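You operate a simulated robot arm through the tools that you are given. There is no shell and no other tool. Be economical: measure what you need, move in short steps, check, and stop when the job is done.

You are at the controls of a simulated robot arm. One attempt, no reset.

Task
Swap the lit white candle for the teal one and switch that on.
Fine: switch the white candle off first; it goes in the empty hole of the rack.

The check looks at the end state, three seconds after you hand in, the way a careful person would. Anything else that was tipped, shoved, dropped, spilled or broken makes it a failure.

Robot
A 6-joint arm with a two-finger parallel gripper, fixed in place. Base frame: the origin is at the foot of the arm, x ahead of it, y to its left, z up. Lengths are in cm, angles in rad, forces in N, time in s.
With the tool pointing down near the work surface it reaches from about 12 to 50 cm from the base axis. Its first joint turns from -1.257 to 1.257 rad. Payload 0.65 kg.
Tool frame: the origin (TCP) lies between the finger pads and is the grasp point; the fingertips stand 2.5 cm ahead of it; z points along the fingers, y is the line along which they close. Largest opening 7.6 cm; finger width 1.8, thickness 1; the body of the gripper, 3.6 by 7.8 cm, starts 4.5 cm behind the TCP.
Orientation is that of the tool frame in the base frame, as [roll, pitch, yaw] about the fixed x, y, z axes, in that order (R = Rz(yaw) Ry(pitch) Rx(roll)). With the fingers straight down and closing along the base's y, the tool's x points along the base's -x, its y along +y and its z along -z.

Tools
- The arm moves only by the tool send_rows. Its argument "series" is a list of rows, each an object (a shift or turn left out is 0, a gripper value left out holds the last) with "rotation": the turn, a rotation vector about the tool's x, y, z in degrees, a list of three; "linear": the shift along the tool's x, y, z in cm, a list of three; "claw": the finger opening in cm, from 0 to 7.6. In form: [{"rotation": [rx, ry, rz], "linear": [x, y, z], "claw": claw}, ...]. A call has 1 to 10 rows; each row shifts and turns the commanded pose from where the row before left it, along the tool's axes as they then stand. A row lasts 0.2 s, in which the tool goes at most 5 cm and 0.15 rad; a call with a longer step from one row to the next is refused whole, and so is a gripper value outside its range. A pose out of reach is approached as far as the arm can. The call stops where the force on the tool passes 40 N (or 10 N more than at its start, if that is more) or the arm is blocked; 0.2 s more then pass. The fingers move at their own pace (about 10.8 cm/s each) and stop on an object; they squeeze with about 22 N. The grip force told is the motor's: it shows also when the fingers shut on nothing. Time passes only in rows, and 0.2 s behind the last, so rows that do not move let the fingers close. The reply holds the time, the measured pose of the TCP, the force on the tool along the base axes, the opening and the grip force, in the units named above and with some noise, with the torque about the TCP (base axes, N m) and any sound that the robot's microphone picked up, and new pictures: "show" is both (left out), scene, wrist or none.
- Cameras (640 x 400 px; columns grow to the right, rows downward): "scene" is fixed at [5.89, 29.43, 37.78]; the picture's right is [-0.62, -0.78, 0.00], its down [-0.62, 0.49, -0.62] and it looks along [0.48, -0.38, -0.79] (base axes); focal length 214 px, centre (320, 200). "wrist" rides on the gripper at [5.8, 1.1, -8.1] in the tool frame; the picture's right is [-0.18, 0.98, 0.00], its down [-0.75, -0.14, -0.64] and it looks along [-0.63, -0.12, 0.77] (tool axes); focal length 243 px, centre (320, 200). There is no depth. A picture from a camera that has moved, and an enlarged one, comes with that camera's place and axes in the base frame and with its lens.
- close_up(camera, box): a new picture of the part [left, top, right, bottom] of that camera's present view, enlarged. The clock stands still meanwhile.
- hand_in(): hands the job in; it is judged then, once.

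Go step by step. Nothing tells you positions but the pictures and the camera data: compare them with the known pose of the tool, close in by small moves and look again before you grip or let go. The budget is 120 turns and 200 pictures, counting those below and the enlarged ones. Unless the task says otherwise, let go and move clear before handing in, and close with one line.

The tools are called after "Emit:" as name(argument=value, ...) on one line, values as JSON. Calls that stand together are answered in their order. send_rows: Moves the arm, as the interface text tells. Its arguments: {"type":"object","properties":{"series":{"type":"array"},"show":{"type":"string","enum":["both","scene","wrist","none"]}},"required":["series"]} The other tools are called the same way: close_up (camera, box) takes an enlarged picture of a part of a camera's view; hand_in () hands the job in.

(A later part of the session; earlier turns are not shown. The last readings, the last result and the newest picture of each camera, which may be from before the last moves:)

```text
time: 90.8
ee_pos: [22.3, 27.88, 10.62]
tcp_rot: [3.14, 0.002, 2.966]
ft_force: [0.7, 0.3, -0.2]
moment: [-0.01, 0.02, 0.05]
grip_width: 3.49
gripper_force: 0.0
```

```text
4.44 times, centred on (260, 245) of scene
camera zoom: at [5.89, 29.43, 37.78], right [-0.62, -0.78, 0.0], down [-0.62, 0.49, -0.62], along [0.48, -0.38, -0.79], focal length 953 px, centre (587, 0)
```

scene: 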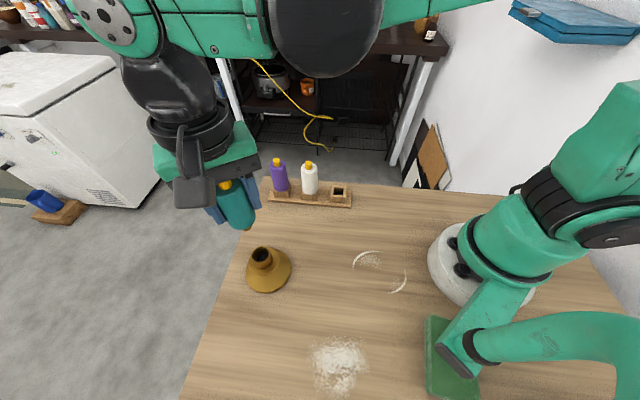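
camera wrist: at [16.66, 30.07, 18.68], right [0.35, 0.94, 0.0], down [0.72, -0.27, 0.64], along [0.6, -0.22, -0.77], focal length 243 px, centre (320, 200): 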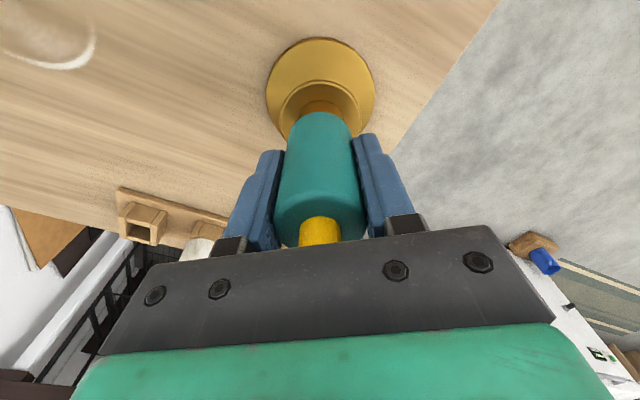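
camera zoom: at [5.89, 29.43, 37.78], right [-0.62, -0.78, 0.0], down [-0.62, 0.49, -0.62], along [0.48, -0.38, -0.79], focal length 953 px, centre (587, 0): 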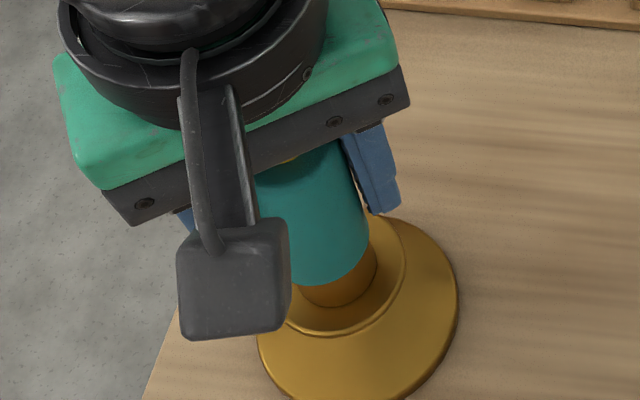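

Released, it tips slightly against a finger, so it still isn't down on its flange. The bore looks tapered, so the last bit may need a firmer press. I'll regrip and press harder, with a small twist.

Emit:
send_rows(series=[{"claw": 3.2}, {"claw": 2.5}, {}, {"linear": [0, 0, 0.03]}, {}], show="none")

Emit:
send_rows(series=[{"linear": [0, 0, 0.02], "rotation": [0, 0, 3]}, {"rotation": [0, 0, 3]}, {"rotation": [0, 0, -3]}, {"rotation": [0, 0, -3]}, {}], show="none")

```text
time: 92.0
ee_pos: [22.12, 28.0, 10.6]
tcp_rot: [3.139, 0.001, 2.967]
ft_force: [-0.4, -0.2, 0.8]
moment: [0.01, 0.01, 0.0]
grip_width: 3.12
gripper_force: 22.0
```

```text
time: 93.2
ee_pos: [22.07, 27.97, 10.54]
tcp_rot: [3.14, 0.001, 2.969]
ft_force: [0.0, -0.5, 0.1]
moment: [0.0, -0.01, 0.03]
grip_width: 3.08
gripper_force: 22.0
```

Emit:
send_rows(series=[{"linear": [0, 0, 0.04]}, {"linear": [0, 0, 0.04]}, {}], show="none")

```text
time: 94.0
ee_pos: [22.08, 27.86, 10.6]
tcp_rot: [3.14, 0.001, 2.968]
ft_force: [0.8, -0.1, -0.2]
moment: [-0.01, 0.01, 0.03]
grip_width: 3.13
gripper_force: 22.0
```

Emit:
send_rows(series=[{"linear": [0, 0, 0.05]}, {"linear": [0, 0, 0.05]}, {}], show="none")

Emit:
close_up(camera="wrist", box=[220, 20, 420, 260])

Emit:
close_up(camera="scene", box=[245, 235, 295, 285])

```text
time: 94.8
ee_pos: [22.19, 27.9, 10.39]
tcp_rot: [3.14, 0.001, 2.967]
ft_force: [-0.5, 0.3, 1.0]
moment: [-0.02, 0.0, -0.01]
grip_width: 3.13
gripper_force: 21.9
```

```text
1.67 times, centred on (320, 140) of wrist
camera zoom: at [16.59, 30.07, 18.52], right [0.35, 0.94, 0.0], down [0.72, -0.27, 0.64], along [0.6, -0.22, -0.77], focal length 404 px, centre (320, 300)
```

zoom: 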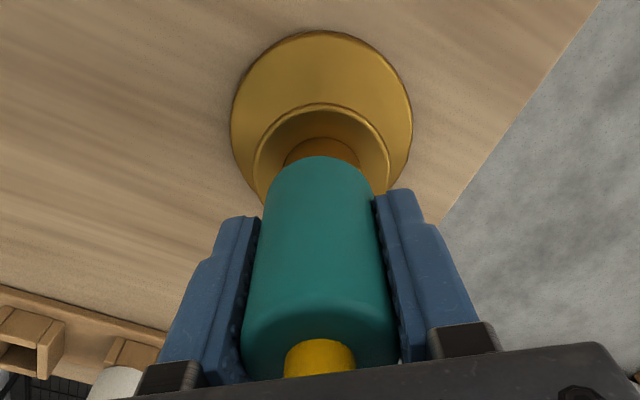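

```text
8.00 times, centred on (270, 260) of scene
camera zoom: at [5.89, 29.43, 37.78], right [-0.62, -0.78, 0.0], down [-0.62, 0.49, -0.62], along [0.48, -0.38, -0.79], focal length 1716 px, centre (720, -280)
```

zoom: 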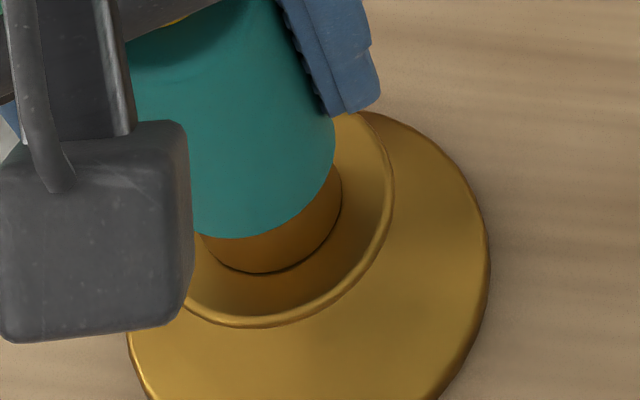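

Emit:
send_rows(series=[{"rotation": [0, -1.2, 0], "linear": [0.13, 0, 0]}, {"rotation": [0, -1.2, 0], "linear": [0.13, 0, 0]}, {}], show="none")

Emit:
send_rows(series=[{"linear": [0, 0, 0.04]}, {"linear": [0, 0, 0.04]}, {}], show="none")

```text
time: 95.6
ee_pos: [22.01, 27.99, 10.47]
tcp_rot: [3.14, 0.043, 2.966]
ft_force: [5.0, -3.7, 2.3]
moment: [-0.1, -0.19, 0.01]
grip_width: 3.12
gripper_force: 22.1
```

```text
time: 96.4
ee_pos: [21.89, 27.97, 10.42]
tcp_rot: [3.141, 0.043, 2.967]
ft_force: [10.2, -1.0, 17.1]
moment: [-0.04, -0.22, -0.03]
grip_width: 3.13
gripper_force: 21.9
```

Emit:
send_rows(series=[{"linear": [-0.05, 0, 0]}, {}], show="none")

Emit:
send_rows(series=[{"linear": [0, 0, 0.03]}, {}], show="none")

```text
time: 97.0
ee_pos: [21.92, 27.85, 10.31]
tcp_rot: [3.141, 0.042, 2.967]
ft_force: [6.9, -2.9, 12.8]
moment: [-0.1, -0.16, -0.01]
grip_width: 3.14
gripper_force: 22.1
```

```text
time: 97.6
ee_pos: [21.92, 28.05, 10.39]
tcp_rot: [3.142, 0.04, 2.967]
ft_force: [0.6, 1.5, 19.2]
moment: [0.01, 0.14, -0.02]
grip_width: 3.14
gripper_force: 22.2
```

Emit:
send_rows(series=[{"linear": [0, 0, 0.03]}, {"linear": [0, 0, 0.03]}, {}], show="none")

Emit:
close_up(camera="wrist", box=[220, 20, 420, 260])

Emit:
close_up(camera="scene", box=[245, 235, 295, 285])

```text
time: 98.4
ee_pos: [21.97, 27.94, 10.24]
tcp_rot: [3.14, 0.044, 2.967]
ft_force: [-3.0, 3.4, 17.1]
moment: [0.1, 0.25, -0.08]
grip_width: 3.09
gripper_force: 22.2
```

```text
1.67 times, centred on (320, 140) of wrist
camera zoom: at [16.06, 30.14, 18.07], right [0.35, 0.94, 0.01], down [0.69, -0.27, 0.67], along [0.63, -0.23, -0.74], focal length 404 px, centre (320, 300)
```

zoom: 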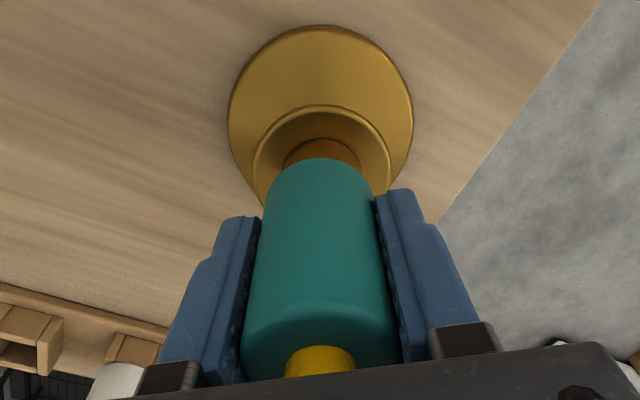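

```text
8.00 times, centred on (270, 260) of scene
camera zoom: at [5.89, 29.43, 37.79], right [-0.62, -0.78, 0.0], down [-0.62, 0.49, -0.62], along [0.48, -0.38, -0.79], focal length 1716 px, centre (720, -280)
```

zoom: 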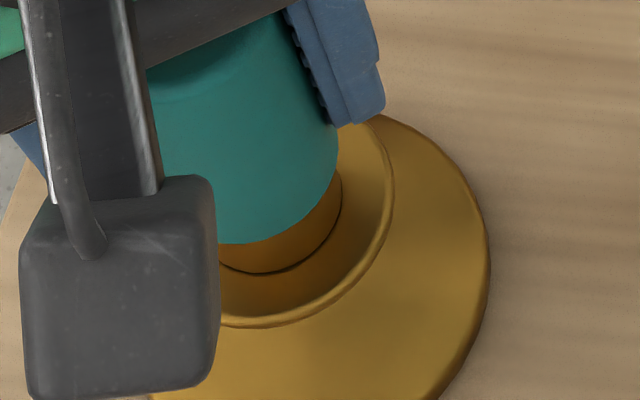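

The "19 N" readings look like the limit of the pads' grip, with the candle slipping, rather than true seating. A better way is to release it, then press the flat top with both fingertips straddling the knob. That squares it in both directions with more force.

Emit:
send_rows(series=[{"claw": 3.4}, {"claw": 4.5}, {"rotation": [0, 1.2, 0], "linear": [-0.1, 0, -0.3]}, {"rotation": [0, 1.2, 0], "linear": [-0.1, 0, -0.5], "claw": 7.6}, {}, {"linear": [0, 0, -2]}, {"linear": [0, 0, -3]}, {"linear": [0, 0, -3]}, {}])

Emit:
close_up(camera="wrist", box=[220, 20, 420, 160])

Emit:
close_up(camera="scene", box=[220, 210, 316, 300])

```text
time: 100.4
ee_pos: [22.06, 28.16, 19.14]
tcp_rot: [3.139, 0.0, 2.968]
ft_force: [0.3, 0.0, 0.6]
moment: [0.0, 0.02, -0.03]
grip_width: 7.61
gripper_force: 0.0
camera wrist: at [16.56, 30.24, 27.31], right [0.35, 0.94, 0.0], down [0.72, -0.27, 0.64], along [0.6, -0.22, -0.77], focal length 243 px, centre (320, 200)
```

scene: 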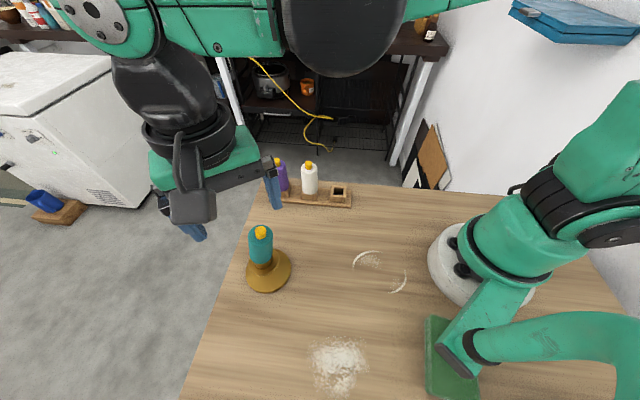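
wrist: 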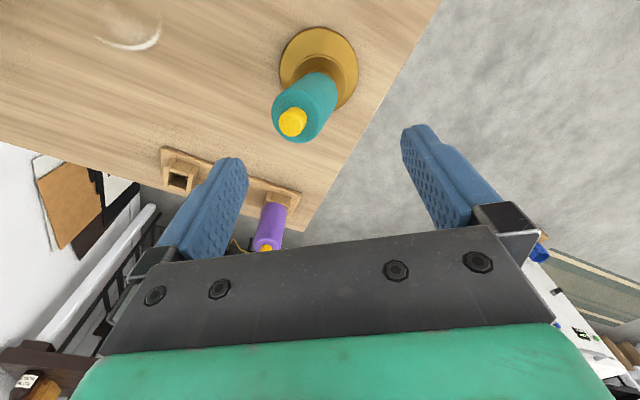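

```text
2.86 times, centred on (320, 90) of wrist
camera zoom: at [16.56, 30.24, 27.31], right [0.35, 0.94, 0.0], down [0.72, -0.27, 0.64], along [0.6, -0.22, -0.77], focal length 693 px, centre (320, 514)
```

zoom: 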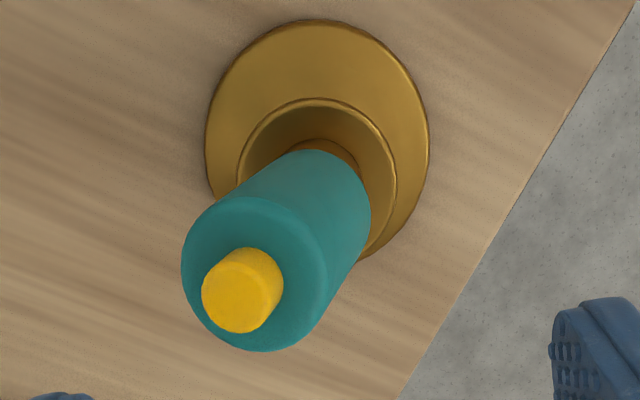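

```text
4.44 times, centred on (268, 255) of scene
camera zoom: at [5.89, 29.43, 37.78], right [-0.62, -0.78, 0.0], down [-0.62, 0.49, -0.62], along [0.48, -0.38, -0.79], focal length 953 px, centre (551, -44)
```

zoom: 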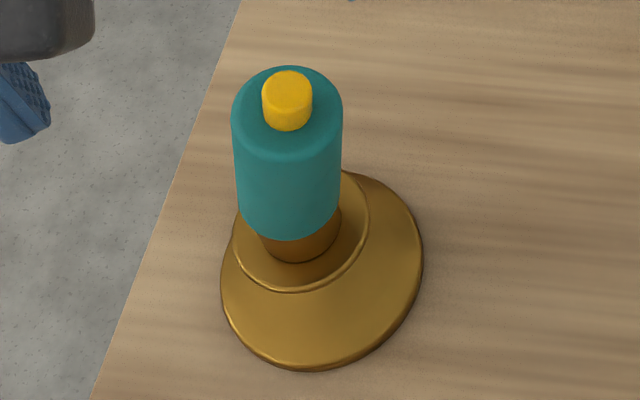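

It tips about 12° in whatever direction is free, so the peg can't be properly home. I need a look down the bore. I'll grip the candle again, closing quickly to trap it square, and lift it out.

Emit:
send_rows(series=[{"linear": [0, -0.4, 2.5]}, {"linear": [0, 0, 3]}, {"linear": [0, 0, 2.5]}, {"linear": [0, 0.3, 0]}, {"claw": 2.5}, {}, {}, {"linear": [0, 0, -1]}, {"linear": [0, 0, -2]}, {"linear": [0, 0, -2]}], show="none")

Emit:
send_rows(series=[{"linear": [-1, 0, 0]}, {"linear": [-1.5, 0, 0.5]}, {"linear": [-1, 0, 0.5]}, {}], show="none")

Emit:
close_up(camera="wrist", box=[220, 0, 420, 260])

Emit:
close_up(camera="scene", box=[210, 180, 310, 290])

```text
time: 102.6
ee_pos: [22.04, 27.71, 16.06]
tcp_rot: [3.14, 0.001, 2.966]
ft_force: [0.1, 0.1, -1.9]
moment: [0.01, 0.02, 0.0]
grip_width: 3.15
gripper_force: 21.5
```

```text
time: 103.6
ee_pos: [25.56, 27.23, 15.08]
tcp_rot: [3.139, -0.001, 2.966]
ft_force: [0.3, -0.2, -0.7]
moment: [-0.01, 0.02, 0.0]
grip_width: 3.16
gripper_force: 22.3
```

```text
1.54 times, centred on (320, 130) of wrist
camera zoom: at [20.02, 29.42, 23.15], right [0.35, 0.94, 0.0], down [0.72, -0.27, 0.64], along [0.6, -0.22, -0.77], focal length 373 px, centre (320, 308)
```

zoom: 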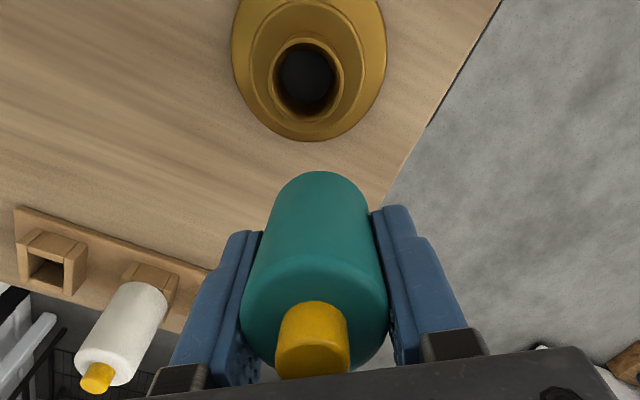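

```text
3.64 times, centred on (260, 235) of scene
camera zoom: at [5.89, 29.43, 37.78], right [-0.62, -0.78, 0.0], down [-0.62, 0.49, -0.62], along [0.48, -0.38, -0.79], focal length 780 px, centre (538, 73)
```

zoom: 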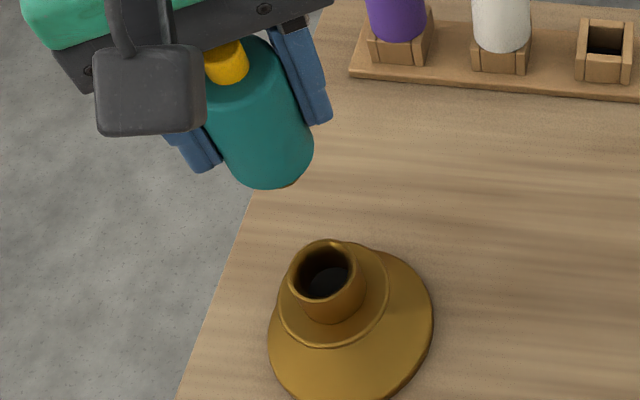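

Emit:
close_up(camera="wrist", box=[295, 15, 335, 50])

Emit:
close_up(camera="scene", box=[230, 185, 265, 215])

```text
11.43 times, centred on (315, 32) of wrist
camera zoom: at [20.02, 29.42, 23.15], right [0.35, 0.94, 0.0], down [0.72, -0.27, 0.64], along [0.6, -0.22, -0.77], focal length 2773 px, centre (377, 2114)
```

zoom: 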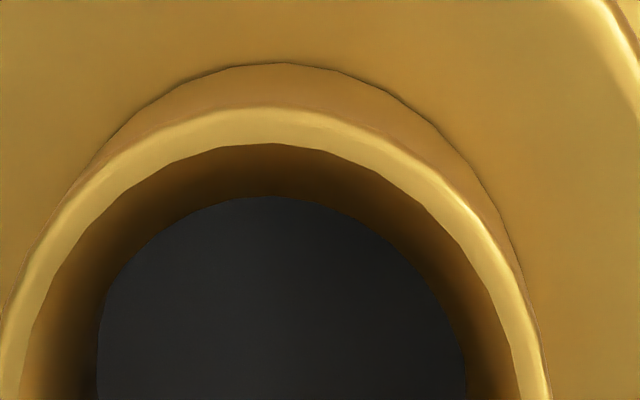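

```text
13.33 times, centred on (248, 200) of scene
camera zoom: at [5.89, 29.43, 37.78], right [-0.62, -0.78, 0.0], down [-0.62, 0.49, -0.62], along [0.48, -0.38, -0.79], focal length 2860 px, centre (1287, 200)
```

zoom: 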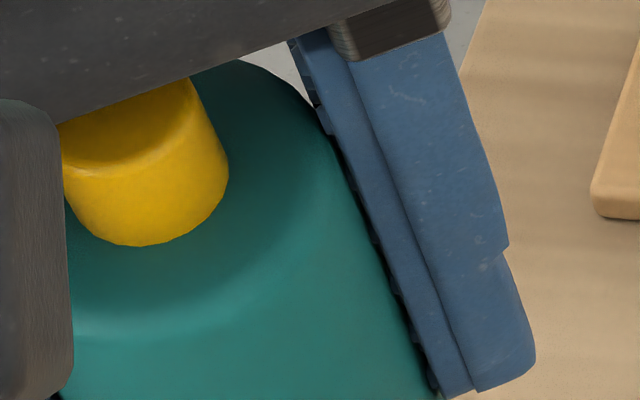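

The bore appears to narrow towards its floor. I'd like to see the peg itself, so I'll raise and tilt the candle's bottom towards the scene camera.

Emit:
send_rows(series=[{"linear": [0, 0, -4]}, {"rotation": [0, 8.3, 0]}, {"rotation": [0, 8.3, 0]}, {"rotation": [0, 8.3, 0]}, {"rotation": [0, 8.3, 0]}, {"rotation": [0, 8.3, 0]}, {"rotation": [0, 8.3, 0]}, {}], show="scene")

```text
time: 105.4
ee_pos: [22.7, 30.91, 19.1]
tcp_rot: [3.096, -0.785, 2.971]
ft_force: [-0.3, -0.5, -0.6]
moment: [0.0, -0.02, 0.01]
grip_width: 3.15
gripper_force: 21.7
out of reach, approached as far as the arm can: row 6, 7
```

scene: 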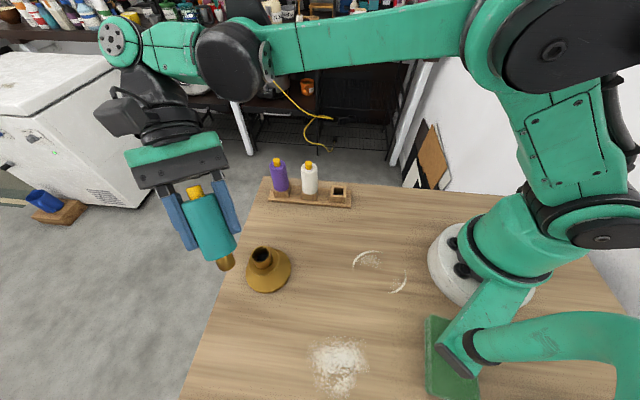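

Emit:
close_up(camera="scene", box=[175, 175, 255, 280])

```text
3.81 times, centred on (215, 228) of scene
camera zoom: at [5.89, 29.43, 37.78], right [-0.62, -0.78, 0.0], down [-0.62, 0.49, -0.62], along [0.48, -0.38, -0.79], focal length 817 px, centre (720, 95)
```

zoom: 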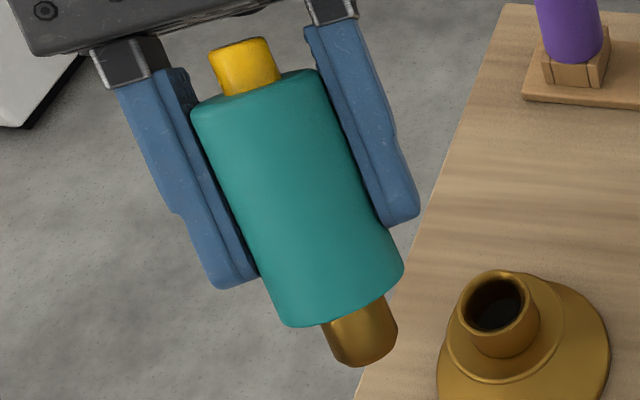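

The peg is a short, round-edged cylinder, and the candle still leans about 5.5° towards tool +x in the grip. I'll return the tool to 5.5° tilt so the candle is vertical, then go back over the bore.

Emit:
send_rows(series=[{"rotation": [0, -7.4, 0]}, {"rotation": [0, -7.4, 0]}, {"rotation": [0, -7.4, 0]}, {"rotation": [0, -7.4, 0]}, {"rotation": [0, -7.35, 0]}, {"rotation": [0, -7.35, 0]}, {}], show="none")

```text
time: 107.0
ee_pos: [22.7, 30.83, 19.23]
tcp_rot: [3.133, -0.038, 2.963]
ft_force: [-0.5, 0.1, -0.8]
moment: [0.0, -0.03, 0.0]
grip_width: 3.12
gripper_force: 22.3
```

Emit:
send_rows(series=[{"rotation": [0, 3.3, 0]}, {"linear": [-0.18, -1.5, -0.02]}, {"linear": [-0.18, -1.5, -0.02]}, {"linear": [-0.144, 0, 1.493]}, {"linear": [-0.144, 0, 1.493]}, {"linear": [-0.096, 0, 0.995]}, {}], show="none")

Emit:
close_up(camera="wrist", box=[220, 20, 420, 260])

Emit:
close_up(camera="scene", box=[220, 190, 300, 290])

```text
time: 108.6
ee_pos: [22.64, 27.89, 15.14]
tcp_rot: [3.134, -0.099, 2.964]
ft_force: [0.4, -0.2, -0.7]
moment: [-0.01, -0.02, 0.02]
grip_width: 3.14
gripper_force: 22.5
```

```text
1.67 times, centred on (320, 140) of wrist
camera zoom: at [17.85, 29.92, 23.75], right [0.36, 0.93, -0.01], down [0.77, -0.29, 0.57], along [0.53, -0.21, -0.82], focal length 404 px, centre (320, 300)
```

zoom: 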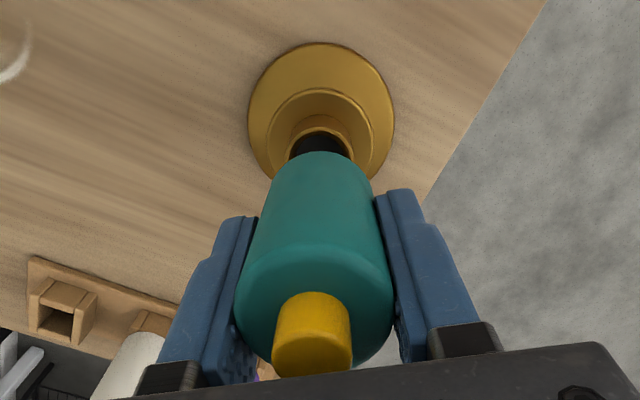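

```text
4.00 times, centred on (260, 240) of scene
camera zoom: at [5.89, 29.43, 37.78], right [-0.62, -0.78, 0.0], down [-0.62, 0.49, -0.62], along [0.48, -0.38, -0.79], focal length 858 px, centre (560, 40)
```

zoom: 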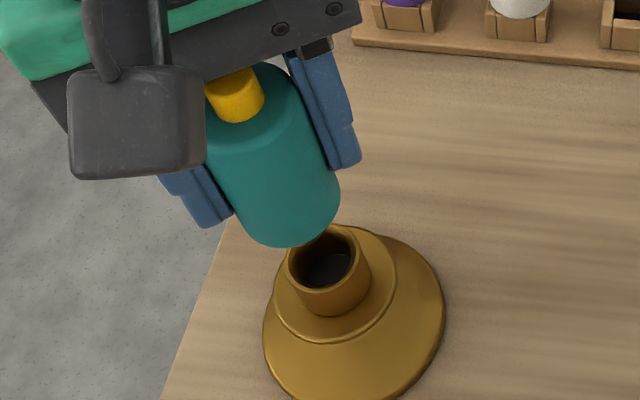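

Wrist geometry shows the candle axis on the bore axis within about 0.1. Lowering.

Emit:
send_rows(series=[{"linear": [-0.096, 0, 0.995]}, {"linear": [-0.096, 0, 0.995]}, {"linear": [-0.077, 0, 0.796]}, {"linear": [-0.029, 0, 0.3]}, {}], show="none")

Emit:
send_rows(series=[{"linear": [-0.019, 0, 0.2]}, {"linear": [-0.019, 0, 0.2]}, {}], show="none")

Emit:
send_rows(series=[{"linear": [-0.01, 0, 0.1]}, {"linear": [-0.01, 0, 0.1]}, {}], show="none")

```text
time: 109.8
ee_pos: [22.6, 28.01, 12.03]
tcp_rot: [3.132, -0.098, 2.963]
ft_force: [0.3, -0.2, -1.4]
moment: [-0.01, 0.02, -0.01]
grip_width: 3.13
gripper_force: 22.1
```

```text
time: 110.6
ee_pos: [22.6, 27.97, 11.55]
tcp_rot: [3.132, -0.095, 2.963]
ft_force: [-0.4, -0.3, -0.3]
moment: [0.01, 0.02, -0.04]
grip_width: 3.1
gripper_force: 22.1
```

```text
time: 111.4
ee_pos: [22.56, 27.96, 11.36]
tcp_rot: [3.133, -0.097, 2.964]
ft_force: [0.1, 0.6, 0.2]
moment: [0.0, 0.0, -0.01]
grip_width: 3.11
gripper_force: 22.1
```

Emit:
send_rows(series=[{"linear": [-0.01, 0, 0.1]}, {"linear": [-0.01, 0, 0.1]}, {}], show="none")

Emit:
send_rows(series=[{"linear": [-0.01, 0, 0.1]}, {"linear": [-0.005, 0, 0.05]}, {}], show="none")

Emit:
close_up(camera="scene", box=[220, 200, 300, 290])

```text
time: 112.2
ee_pos: [22.66, 27.98, 11.02]
tcp_rot: [3.133, -0.098, 2.963]
ft_force: [-0.1, 0.0, -1.6]
moment: [0.0, 0.01, -0.01]
grip_width: 3.14
gripper_force: 22.5
```

```text
time: 113.0
ee_pos: [22.68, 27.96, 10.91]
tcp_rot: [3.133, -0.098, 2.964]
ft_force: [0.0, 0.3, 1.1]
moment: [-0.04, -0.01, 0.0]
grip_width: 3.11
gripper_force: 22.2
```

```text
4.44 times, centred on (260, 245) of scene
camera zoom: at [5.89, 29.43, 37.78], right [-0.62, -0.78, 0.0], down [-0.62, 0.49, -0.62], along [0.48, -0.38, -0.79], focal length 953 px, centre (587, 0)
```

zoom: 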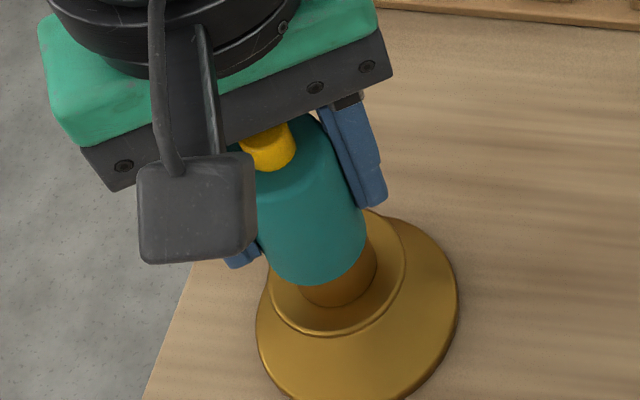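

Emit:
send_rows(series=[{"linear": [-0.005, -0.08, 0.05]}, {"linear": [-0.005, 0, 0.05]}, {}], show="none")

Emit:
send_rows(series=[{"linear": [-0.005, 0, 0.05]}, {"linear": [-0.003, 0, 0.03]}, {}], show="none")

```text
time: 113.8
ee_pos: [22.65, 27.86, 10.82]
tcp_rot: [3.133, -0.098, 2.964]
ft_force: [-0.3, 0.7, 1.8]
moment: [0.0, 0.02, -0.04]
grip_width: 3.09
gripper_force: 22.2
```

```text
time: 114.6
ee_pos: [22.63, 27.88, 10.84]
tcp_rot: [3.137, -0.097, 2.963]
ft_force: [2.6, -2.9, 18.1]
moment: [-0.34, 0.15, -0.19]
grip_width: 3.14
gripper_force: 22.2
```

Useful: the reaction is centred about (-1.2, -1.0) cm from the candle axis. That's the flange edge touching the rim on one side, so the candle still leans a little that way. I'll trim the tilt about 1.2° in each axis and press again.

Emit:
send_rows(series=[{"linear": [0.005, 0, -0.06]}, {"rotation": [1.0, 1.3, 0]}, {"linear": [-0.006, 0, 0.05]}, {}], show="none")

Emit:
send_rows(series=[{"linear": [-0.005, 0, 0.04]}, {}], show="none")

```text
time: 115.6
ee_pos: [22.57, 27.88, 10.86]
tcp_rot: [-3.131, -0.121, 2.962]
ft_force: [-2.8, -1.6, 11.7]
moment: [-0.03, 0.0, -0.03]
grip_width: 3.11
gripper_force: 22.0
```

```text
time: 116.2
ee_pos: [22.77, 27.91, 10.8]
tcp_rot: [-3.13, -0.12, 2.964]
ft_force: [-3.8, -4.4, 18.0]
moment: [-0.1, -0.05, -0.06]
grip_width: 3.12
gripper_force: 21.9
```

The reaction moved to the opposite side, so flat lies between the two. I'll take back half, ease to a light load, and open slowly.

Emit:
send_rows(series=[{"linear": [0, 0, -0.05]}, {"rotation": [-0.45, -0.65, 0]}, {"linear": [0, 0, 0.03]}, {}], show="none")

```text
time: 117.2
ee_pos: [22.57, 27.95, 10.77]
tcp_rot: [-3.138, -0.108, 2.964]
ft_force: [0.1, -0.9, 2.2]
moment: [-0.01, 0.03, 0.03]
grip_width: 3.11
gripper_force: 21.3
```

Emit:
send_rows(series=[{"linear": [-0.003, 0, 0.03]}, {}], show="none")

```text
time: 117.8
ee_pos: [22.62, 27.77, 10.76]
tcp_rot: [-3.14, -0.107, 2.964]
ft_force: [-0.1, -1.5, 6.9]
moment: [-0.04, 0.0, 0.01]
grip_width: 3.12
gripper_force: 22.1
```

The contact is centred under 7 N, so the flange is flat. Releasing quickly this time to avoid any drag.

Emit:
send_rows(series=[{"claw": 7.6}, {}, {}], show="wrist")

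Emit:
close_up(camera="scene", box=[220, 200, 300, 290])

```text
time: 118.6
ee_pos: [22.6, 28.01, 10.71]
tcp_rot: [-3.139, -0.108, 2.964]
ft_force: [-0.1, -0.1, 0.1]
moment: [-0.03, -0.01, -0.02]
grip_width: 7.59
gripper_force: 0.0
camera wrist: at [17.94, 29.95, 19.38], right [0.35, 0.93, -0.02], down [0.78, -0.28, 0.56], along [0.52, -0.21, -0.83], focal length 243 px, centre (320, 200)
```

wrist: 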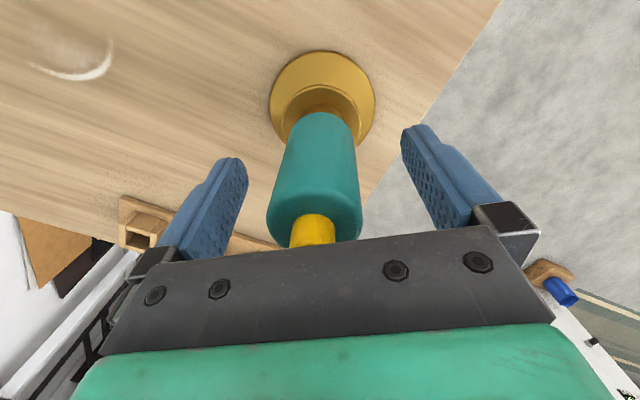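

```text
4.44 times, centred on (260, 245) of scene
camera zoom: at [5.89, 29.43, 37.78], right [-0.62, -0.78, 0.0], down [-0.62, 0.49, -0.62], along [0.48, -0.38, -0.79], focal length 953 px, centre (587, 0)
```

zoom: 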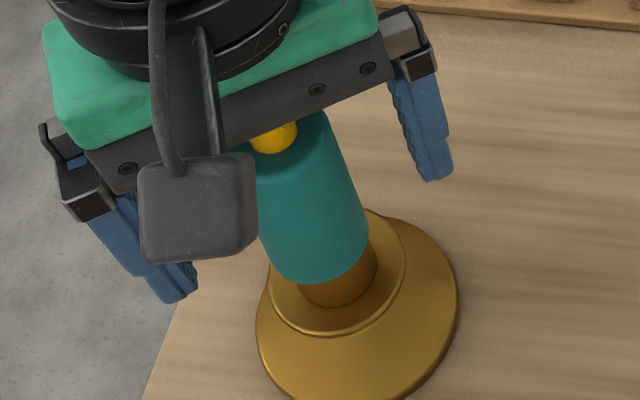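

It's now standing unsupported with only a slight lean, if any. I'll rise clear and look.

Emit:
send_rows(series=[{"linear": [-0.1, 0, -1]}, {"linear": [0.1, 0, -2]}, {"linear": [0.2, 0, -3]}, {"linear": [0.2, 0, -3]}, {"rotation": [0, -6.2, 0]}, {}], show="none")

Emit:
close_up(camera="scene", box=[220, 210, 316, 300])

Emit:
close_up(camera="wrist", box=[220, 20, 420, 160])

```text
time: 120.0
ee_pos: [23.09, 27.84, 19.67]
tcp_rot: [-3.14, 0.0, 2.963]
ft_force: [0.1, -0.6, -1.4]
moment: [0.01, -0.01, -0.01]
grip_width: 7.6
gripper_force: 0.0
```

```text
4.44 times, centred on (268, 255) of scene
camera zoom: at [5.89, 29.43, 37.78], right [-0.62, -0.78, 0.0], down [-0.62, 0.49, -0.62], along [0.48, -0.38, -0.79], focal length 953 px, centre (551, -44)
```

zoom: 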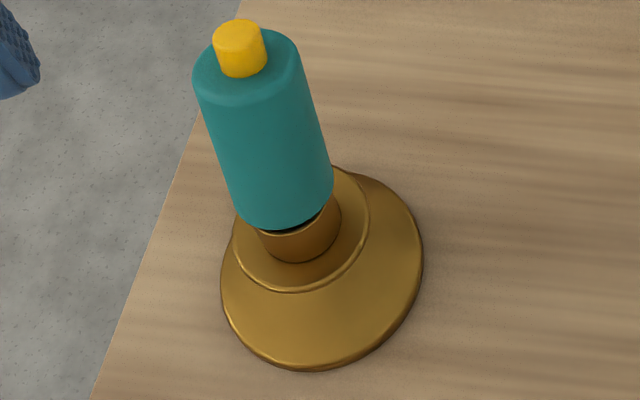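

```text
2.86 times, centred on (320, 90) of wrist
camera zoom: at [17.57, 30.01, 27.72], right [0.36, 0.93, 0.0], down [0.72, -0.27, 0.64], along [0.6, -0.23, -0.77], focal length 693 px, centre (320, 514)
```

zoom: 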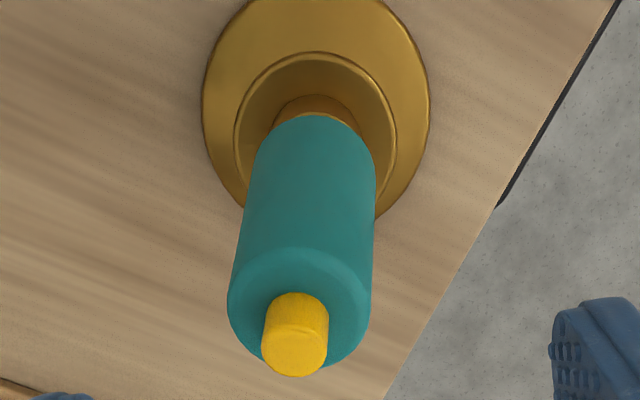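

It's leaning hard towards (+x, -y), away from the scene camera. Its flange edge is on the rim and friction is jamming the peg, which gripping can't undo. Instead I'll close the fingers, go down on the far side and push the top upright; pressing the knob from above will then level it flat.

Emit:
send_rows(series=[{"rotation": [0, 0, 7.6], "claw": 0}, {"rotation": [0, 0, 7.6]}, {"rotation": [0, 0, 7.6]}, {"rotation": [0, 0, 7.6]}, {"linear": [-2.18, -0.24, 0]}, {"linear": [-2.18, -0.24, 0]}, {}], show="wrist")

```text
time: 121.6
ee_pos: [26.21, 24.72, 19.89]
tcp_rot: [-3.139, 0.001, 2.434]
ft_force: [1.0, 0.6, 0.1]
moment: [-0.04, -0.02, 0.02]
grip_width: 0.0
gripper_force: 22.1
camera wrist: at [22.46, 29.44, 27.79], right [0.78, 0.63, 0.0], down [0.48, -0.6, 0.64], along [0.4, -0.5, -0.77], focal length 243 px, centre (320, 200)
```

wrist: 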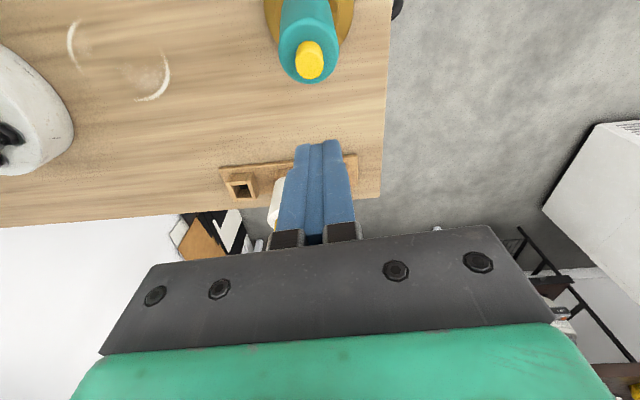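

Emit:
send_rows(series=[{"linear": [0, -0.3, 2.7]}, {"linear": [0, 0, 2.7]}, {}], show="none")

Emit:
close_up(camera="wrist", box=[220, 0, 420, 260])

Emit:
close_up(camera="scene", box=[210, 180, 310, 290])

```text
time: 122.4
ee_pos: [25.83, 24.38, 14.28]
tcp_rot: [-3.14, 0.0, 2.433]
ft_force: [-0.7, 0.0, 0.1]
moment: [0.03, -0.01, -0.03]
grip_width: 0.03
gripper_force: 22.1
```

```text
1.54 times, centred on (320, 130) of wrist
camera zoom: at [22.18, 29.13, 22.4], right [0.78, 0.63, 0.0], down [0.48, -0.6, 0.64], along [0.4, -0.5, -0.77], focal length 373 px, centre (320, 308)
```

zoom: 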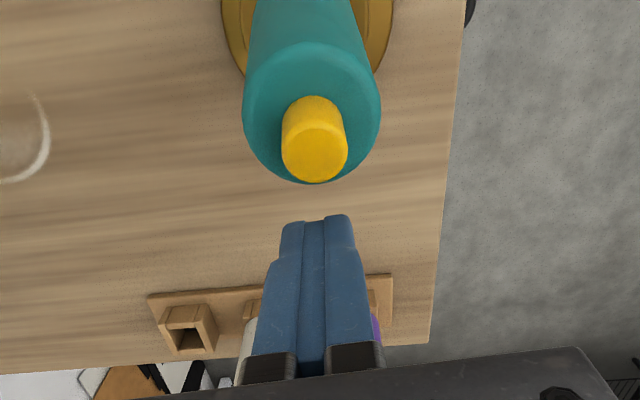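

```text
3.64 times, centred on (260, 235) of scene
camera zoom: at [5.89, 29.43, 37.78], right [-0.62, -0.78, 0.0], down [-0.62, 0.49, -0.62], along [0.48, -0.38, -0.79], focal length 780 px, centre (538, 73)
```

zoom: 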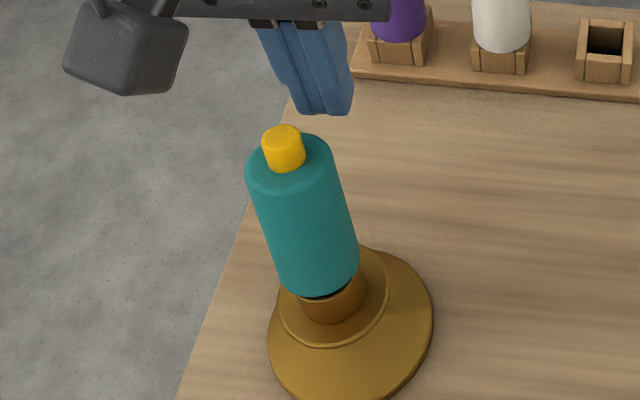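

Good view. I'll push +x in small steps, about 2.1 cm first, then check.

Emit:
send_rows(series=[{"linear": [0.5, 0.2, 0]}, {"linear": [0.5, 0, 0]}, {"linear": [0.4, 0, 0]}, {"linear": [0.3, 0, 0]}, {"linear": [0.2, 0, 0]}, {"linear": [0.2, 0, 0]}, {}], show="none")

Emit:
close_up(camera="scene", box=[210, 180, 310, 290])

```text
time: 124.0
ee_pos: [24.59, 25.94, 14.49]
tcp_rot: [-3.14, 0.0, 2.433]
ft_force: [0.1, 0.3, -0.8]
moment: [0.0, 0.03, -0.01]
grip_width: 0.0
gripper_force: 21.8
```

```text
3.64 times, centred on (260, 235) of scene
camera zoom: at [5.89, 29.43, 37.78], right [-0.62, -0.78, 0.0], down [-0.62, 0.49, -0.62], along [0.48, -0.38, -0.79], focal length 780 px, centre (538, 73)
```

zoom: 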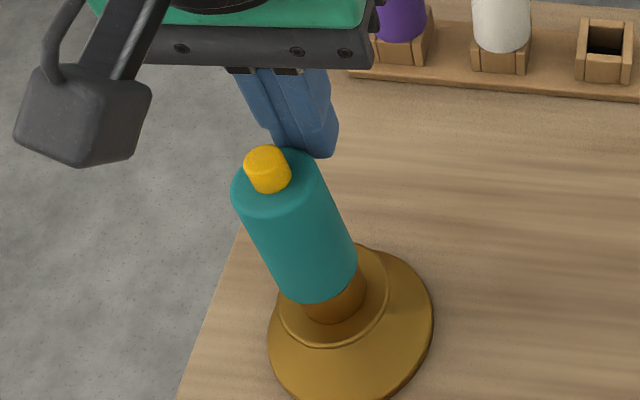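

Emit:
send_rows(series=[{"linear": [0.2, 0, 0]}, {"linear": [0.2, 0, 0]}, {"linear": [0.2, 0, 0]}, {"linear": [0.15, 0, 0]}, {}], show="none")

Emit:
close_up(camera="scene", box=[210, 180, 310, 290])

Emit:
close_up(camera="wrist", box=[220, 0, 420, 260])

```text
time: 125.2
ee_pos: [23.93, 26.38, 14.29]
tcp_rot: [-3.141, -0.001, 2.432]
ft_force: [0.3, -1.0, 0.4]
moment: [0.03, 0.04, 0.0]
grip_width: 0.0
gripper_force: 22.1
```

```text
3.64 times, centred on (260, 235) of scene
camera zoom: at [5.89, 29.43, 37.78], right [-0.62, -0.78, 0.0], down [-0.62, 0.49, -0.62], along [0.48, -0.38, -0.79], focal length 780 px, centre (538, 73)
```

zoom: 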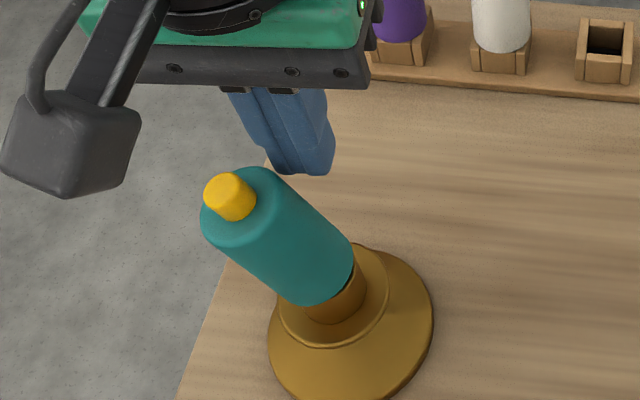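

```text
1.54 times, centred on (320, 130) of wrist
camera zoom: at [20.2, 31.1, 22.45], right [0.78, 0.63, 0.0], down [0.48, -0.6, 0.64], along [0.4, -0.5, -0.77], focal length 373 px, centre (320, 308)
```

zoom: 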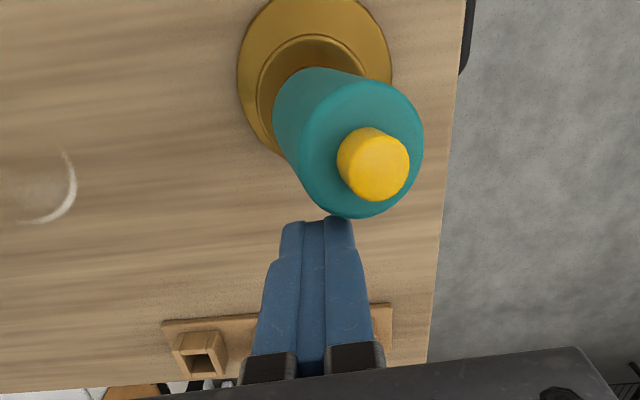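

Now I understand: it isn't jammed. It pivots freely, leaning until the flange touches the rim, so the round-ended peg is stopping about 3 mm short and needs a firm push while upright. I'll line the gripper up coaxially with the leaning candle and grip it, stand it vertical, then push with the gripper's palm on top while the fingers guide it.

Emit:
send_rows(series=[{"linear": [-0.3, 0, -0.5]}, {"linear": [0, 0, -2.5]}, {"linear": [0, 0, -2.5]}, {"linear": [1.6, 1.5, 0], "claw": 7.6}, {"linear": [1.68, 1.47, 0]}, {"rotation": [5.75, -1, 0]}, {"rotation": [5.75, -1, 0]}, {}], show="none")

Emit:
close_up(camera="wrist", box=[220, 0, 420, 180])

```text
time: 127.0
ee_pos: [23.71, 30.49, 19.94]
tcp_rot: [-2.937, 0.035, 2.436]
ft_force: [-1.2, -1.7, 0.6]
moment: [0.0, 0.0, 0.0]
grip_width: 7.61
gripper_force: 0.0
```

```text
2.22 times, centred on (320, 90) of wrist
camera zoom: at [20.7, 36.59, 27.35], right [0.77, 0.61, -0.19], down [0.55, -0.48, 0.68], along [0.33, -0.63, -0.7], focal length 539 px, centre (320, 444)
```

zoom: 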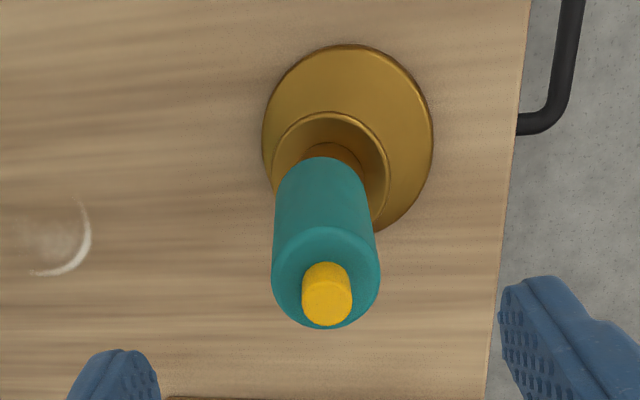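

Emit:
send_rows(series=[{"rotation": [0, 6.3, 0]}, {"linear": [-1.77, 0.15, 0]}, {"linear": [0, 0, 2.5]}, {"linear": [0, 0, 2.5]}, {"linear": [0, 0, 2]}, {"linear": [0, 0, 1.8]}, {}], show="none")

Emit:
close_up(camera="wrist", box=[220, 20, 420, 260])

```text
time: 128.6
ee_pos: [23.26, 28.75, 11.03]
tcp_rot: [-2.94, -0.074, 2.413]
ft_force: [0.2, 0.4, -0.1]
moment: [0.01, 0.0, 0.0]
grip_width: 7.61
gripper_force: 0.0
```

```text
1.67 times, centred on (320, 140) of wrist
camera zoom: at [21.16, 34.3, 19.11], right [0.77, 0.61, -0.21], down [0.59, -0.54, 0.6], along [0.25, -0.59, -0.77], focal length 404 px, centre (320, 300)
```

zoom: 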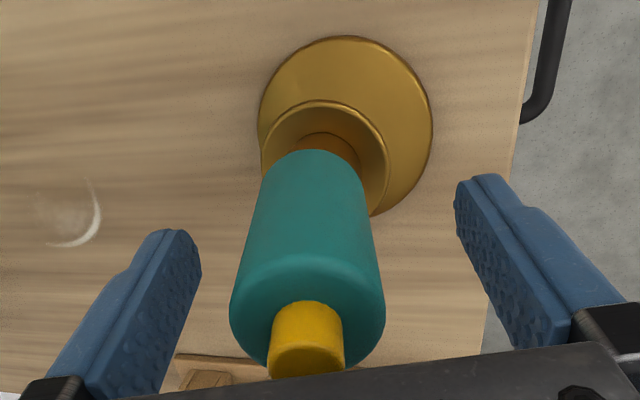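

Emit:
send_rows(series=[{"rotation": [0, -4, 0], "linear": [0.35, -0.2, 0]}, {"claw": 5}, {"claw": 2.4}, {}, {}], show="none")

Emit:
close_up(camera="wrist", box=[220, 20, 420, 260])

```text
time: 129.8
ee_pos: [22.83, 28.66, 11.16]
tcp_rot: [-2.939, -0.003, 2.428]
ft_force: [-1.0, -0.5, -0.7]
moment: [-0.01, 0.01, -0.01]
grip_width: 3.22
gripper_force: 22.5
```

```text
1.67 times, centred on (320, 140) of wrist
camera zoom: at [20.32, 34.67, 18.84], right [0.77, 0.61, -0.2], down [0.57, -0.5, 0.66], along [0.3, -0.62, -0.73], focal length 404 px, centre (320, 300)
```

zoom: 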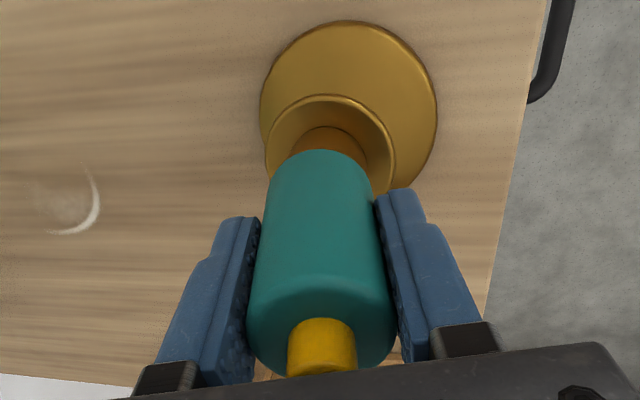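

Coaxial and fully gripped (3.22 cm). I'll lift out along the axis, return the tool to vertical, and move back to the reference position over the bore.

Emit:
send_rows(series=[{"linear": [0, 0, -1]}, {"linear": [0, 0, -2]}, {"linear": [0, 0, -3]}, {"rotation": [-5.8, 0, 0]}, {"rotation": [-5.8, 0, 0]}, {}], show="none")

```text
time: 131.2
ee_pos: [23.74, 29.61, 17.03]
tcp_rot: [3.14, -0.002, 2.428]
ft_force: [0.1, -0.9, -1.2]
moment: [0.0, -0.02, -0.03]
grip_width: 3.22
gripper_force: 21.6
```

Emit:
send_rows(series=[{"linear": [0.06, -1.13, -0.14]}, {"linear": [0.06, -1.13, -0.14]}, {}], show="none")

Emit:
close_up(camera="wrist", box=[220, 20, 420, 260])

```text
time: 132.0
ee_pos: [22.13, 27.91, 17.26]
tcp_rot: [-3.14, -0.002, 2.428]
ft_force: [0.1, -0.4, -1.8]
moment: [0.02, 0.0, 0.01]
grip_width: 3.18
gripper_force: 22.1
```

```text
1.67 times, centred on (320, 140) of wrist
camera zoom: at [18.54, 32.68, 25.38], right [0.78, 0.62, 0.0], down [0.48, -0.6, 0.64], along [0.4, -0.5, -0.77], focal length 404 px, centre (320, 300)
```

zoom: 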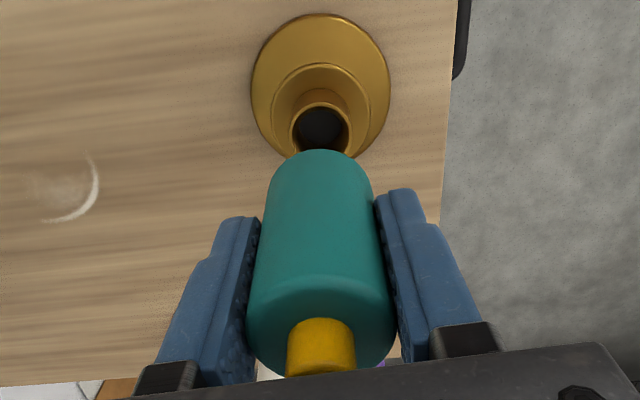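

The view matches the reference again and the candle is square in the grip. Turns are limited, so I'll lower straight in now.

Emit:
send_rows(series=[{"rotation": [0, 1, 0], "linear": [-0.13, 0, 1]}, {"linear": [-0.02, 0, 1.2]}, {"linear": [-0.02, 0, 1.2]}, {"linear": [-0.02, 0, 1.0]}, {"linear": [-0.01, 0, 0.6]}, {"linear": [-0.01, 0, 0.5]}, {"linear": [0, 0, 0.4]}, {"linear": [0, 0, 0.2]}, {}], show="none")

```text
time: 134.0
ee_pos: [22.33, 27.87, 11.25]
tcp_rot: [3.141, -0.021, 2.428]
ft_force: [-0.1, 0.3, -0.2]
moment: [0.0, -0.02, 0.0]
grip_width: 3.2
gripper_force: 21.7
```

No side load. Now I'll press on down: the pads guide it upright while sliding, until the palm reaches the knob.

Emit:
send_rows(series=[{"linear": [0, 0, 0.15]}, {"linear": [0, 0, 0.15]}, {"linear": [0, 0, 0.15]}, {"linear": [0, 0, 0.15]}, {"linear": [0, 0, 0.15]}, {"linear": [0, 0, 0.15]}, {"linear": [0, 0, 0.15]}, {"linear": [0, 0, 0.15]}, {"linear": [0, 0, 0.15]}], show="scene")

```text
time: 136.0
ee_pos: [22.31, 27.86, 9.92]
tcp_rot: [3.139, -0.022, 2.427]
ft_force: [2.7, 0.5, 20.2]
moment: [0.01, -0.03, 0.11]
grip_width: 3.23
gripper_force: 22.2
```

scene: 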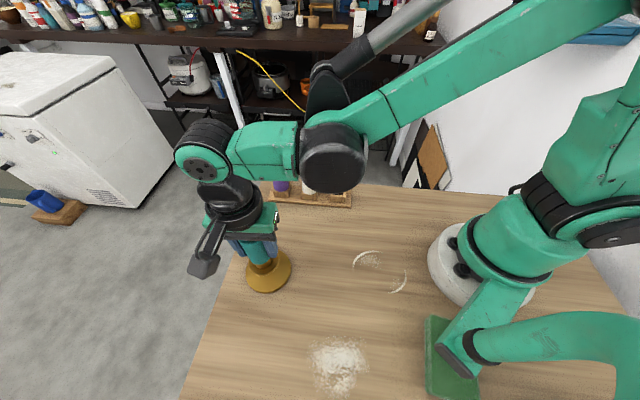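

Emit:
send_rows(series=[{"linear": [0, 0, 0.12]}, {"linear": [0, 0, 0.12]}, {"linear": [0, 0, 0.12]}, {"linear": [0, 0, 0.1]}, {"linear": [0, 0, 0.1]}, {"linear": [0, 0, 0.1]}, {"linear": [0, 0, 0.1]}], show="none")

Emit:
close_up(camera="scene", box=[220, 200, 300, 290])

```text
time: 137.5
ee_pos: [22.27, 28.0, 9.32]
tcp_rot: [3.14, -0.023, 2.432]
ft_force: [0.3, -0.8, 11.8]
moment: [-0.12, -0.04, 0.02]
grip_width: 3.28
gripper_force: 22.0
heard: click
stopped in row 7: the force on the tool passed its limit (the readings are from after the stop); the commanded pose is now the measured one
```

```text
4.44 times, centred on (260, 245) of scene
camera zoom: at [5.89, 29.43, 37.79], right [-0.62, -0.78, 0.0], down [-0.62, 0.49, -0.62], along [0.48, -0.38, -0.79], focal length 953 px, centre (587, 0)
5 turns are left
```

zoom: 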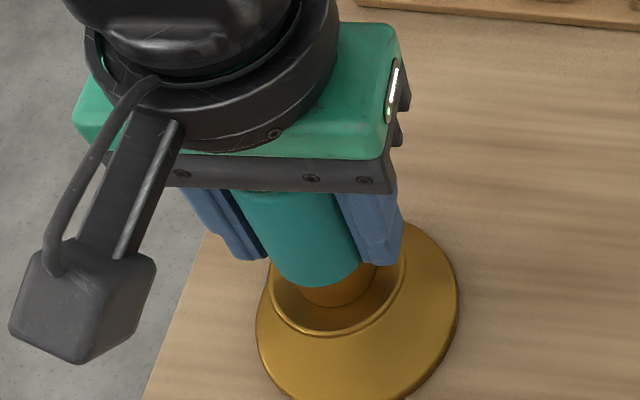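

It clicked on, and the palm drove it down to the 40 N limit. I'll open while the palm still holds it, then rise straight up.

Emit:
send_rows(series=[{"claw": 7.6}, {}, {}, {"linear": [0, 0, -0.5]}, {"linear": [0, 0, -1.5]}, {"linear": [0, 0, -3]}, {"linear": [0, 0, -3]}, {"linear": [0, 0, -3]}, {}], show="both")

```text
time: 139.5
ee_pos: [22.28, 27.8, 20.18]
tcp_rot: [3.141, -0.023, 2.429]
ft_force: [-0.4, -0.2, -0.2]
moment: [0.03, 0.02, -0.01]
grip_width: 7.64
gripper_force: 0.1
camera wrist: at [18.81, 32.51, 28.43], right [0.78, 0.62, 0.0], down [0.49, -0.61, 0.63], along [0.39, -0.49, -0.78], focal length 243 px, centre (320, 200)
4 turns are left
```

scene: 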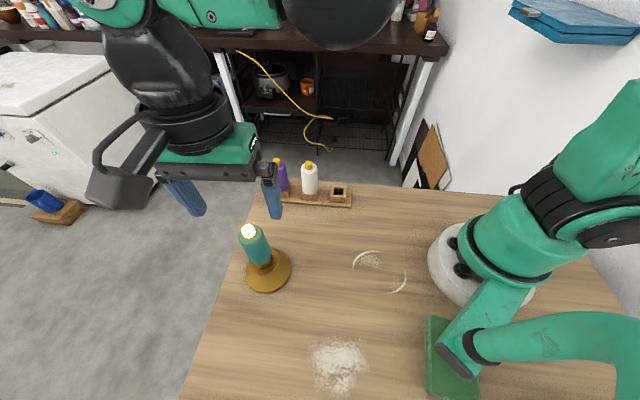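
wrist: 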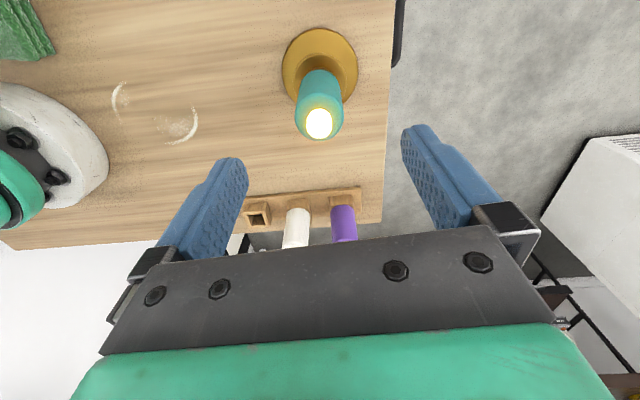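

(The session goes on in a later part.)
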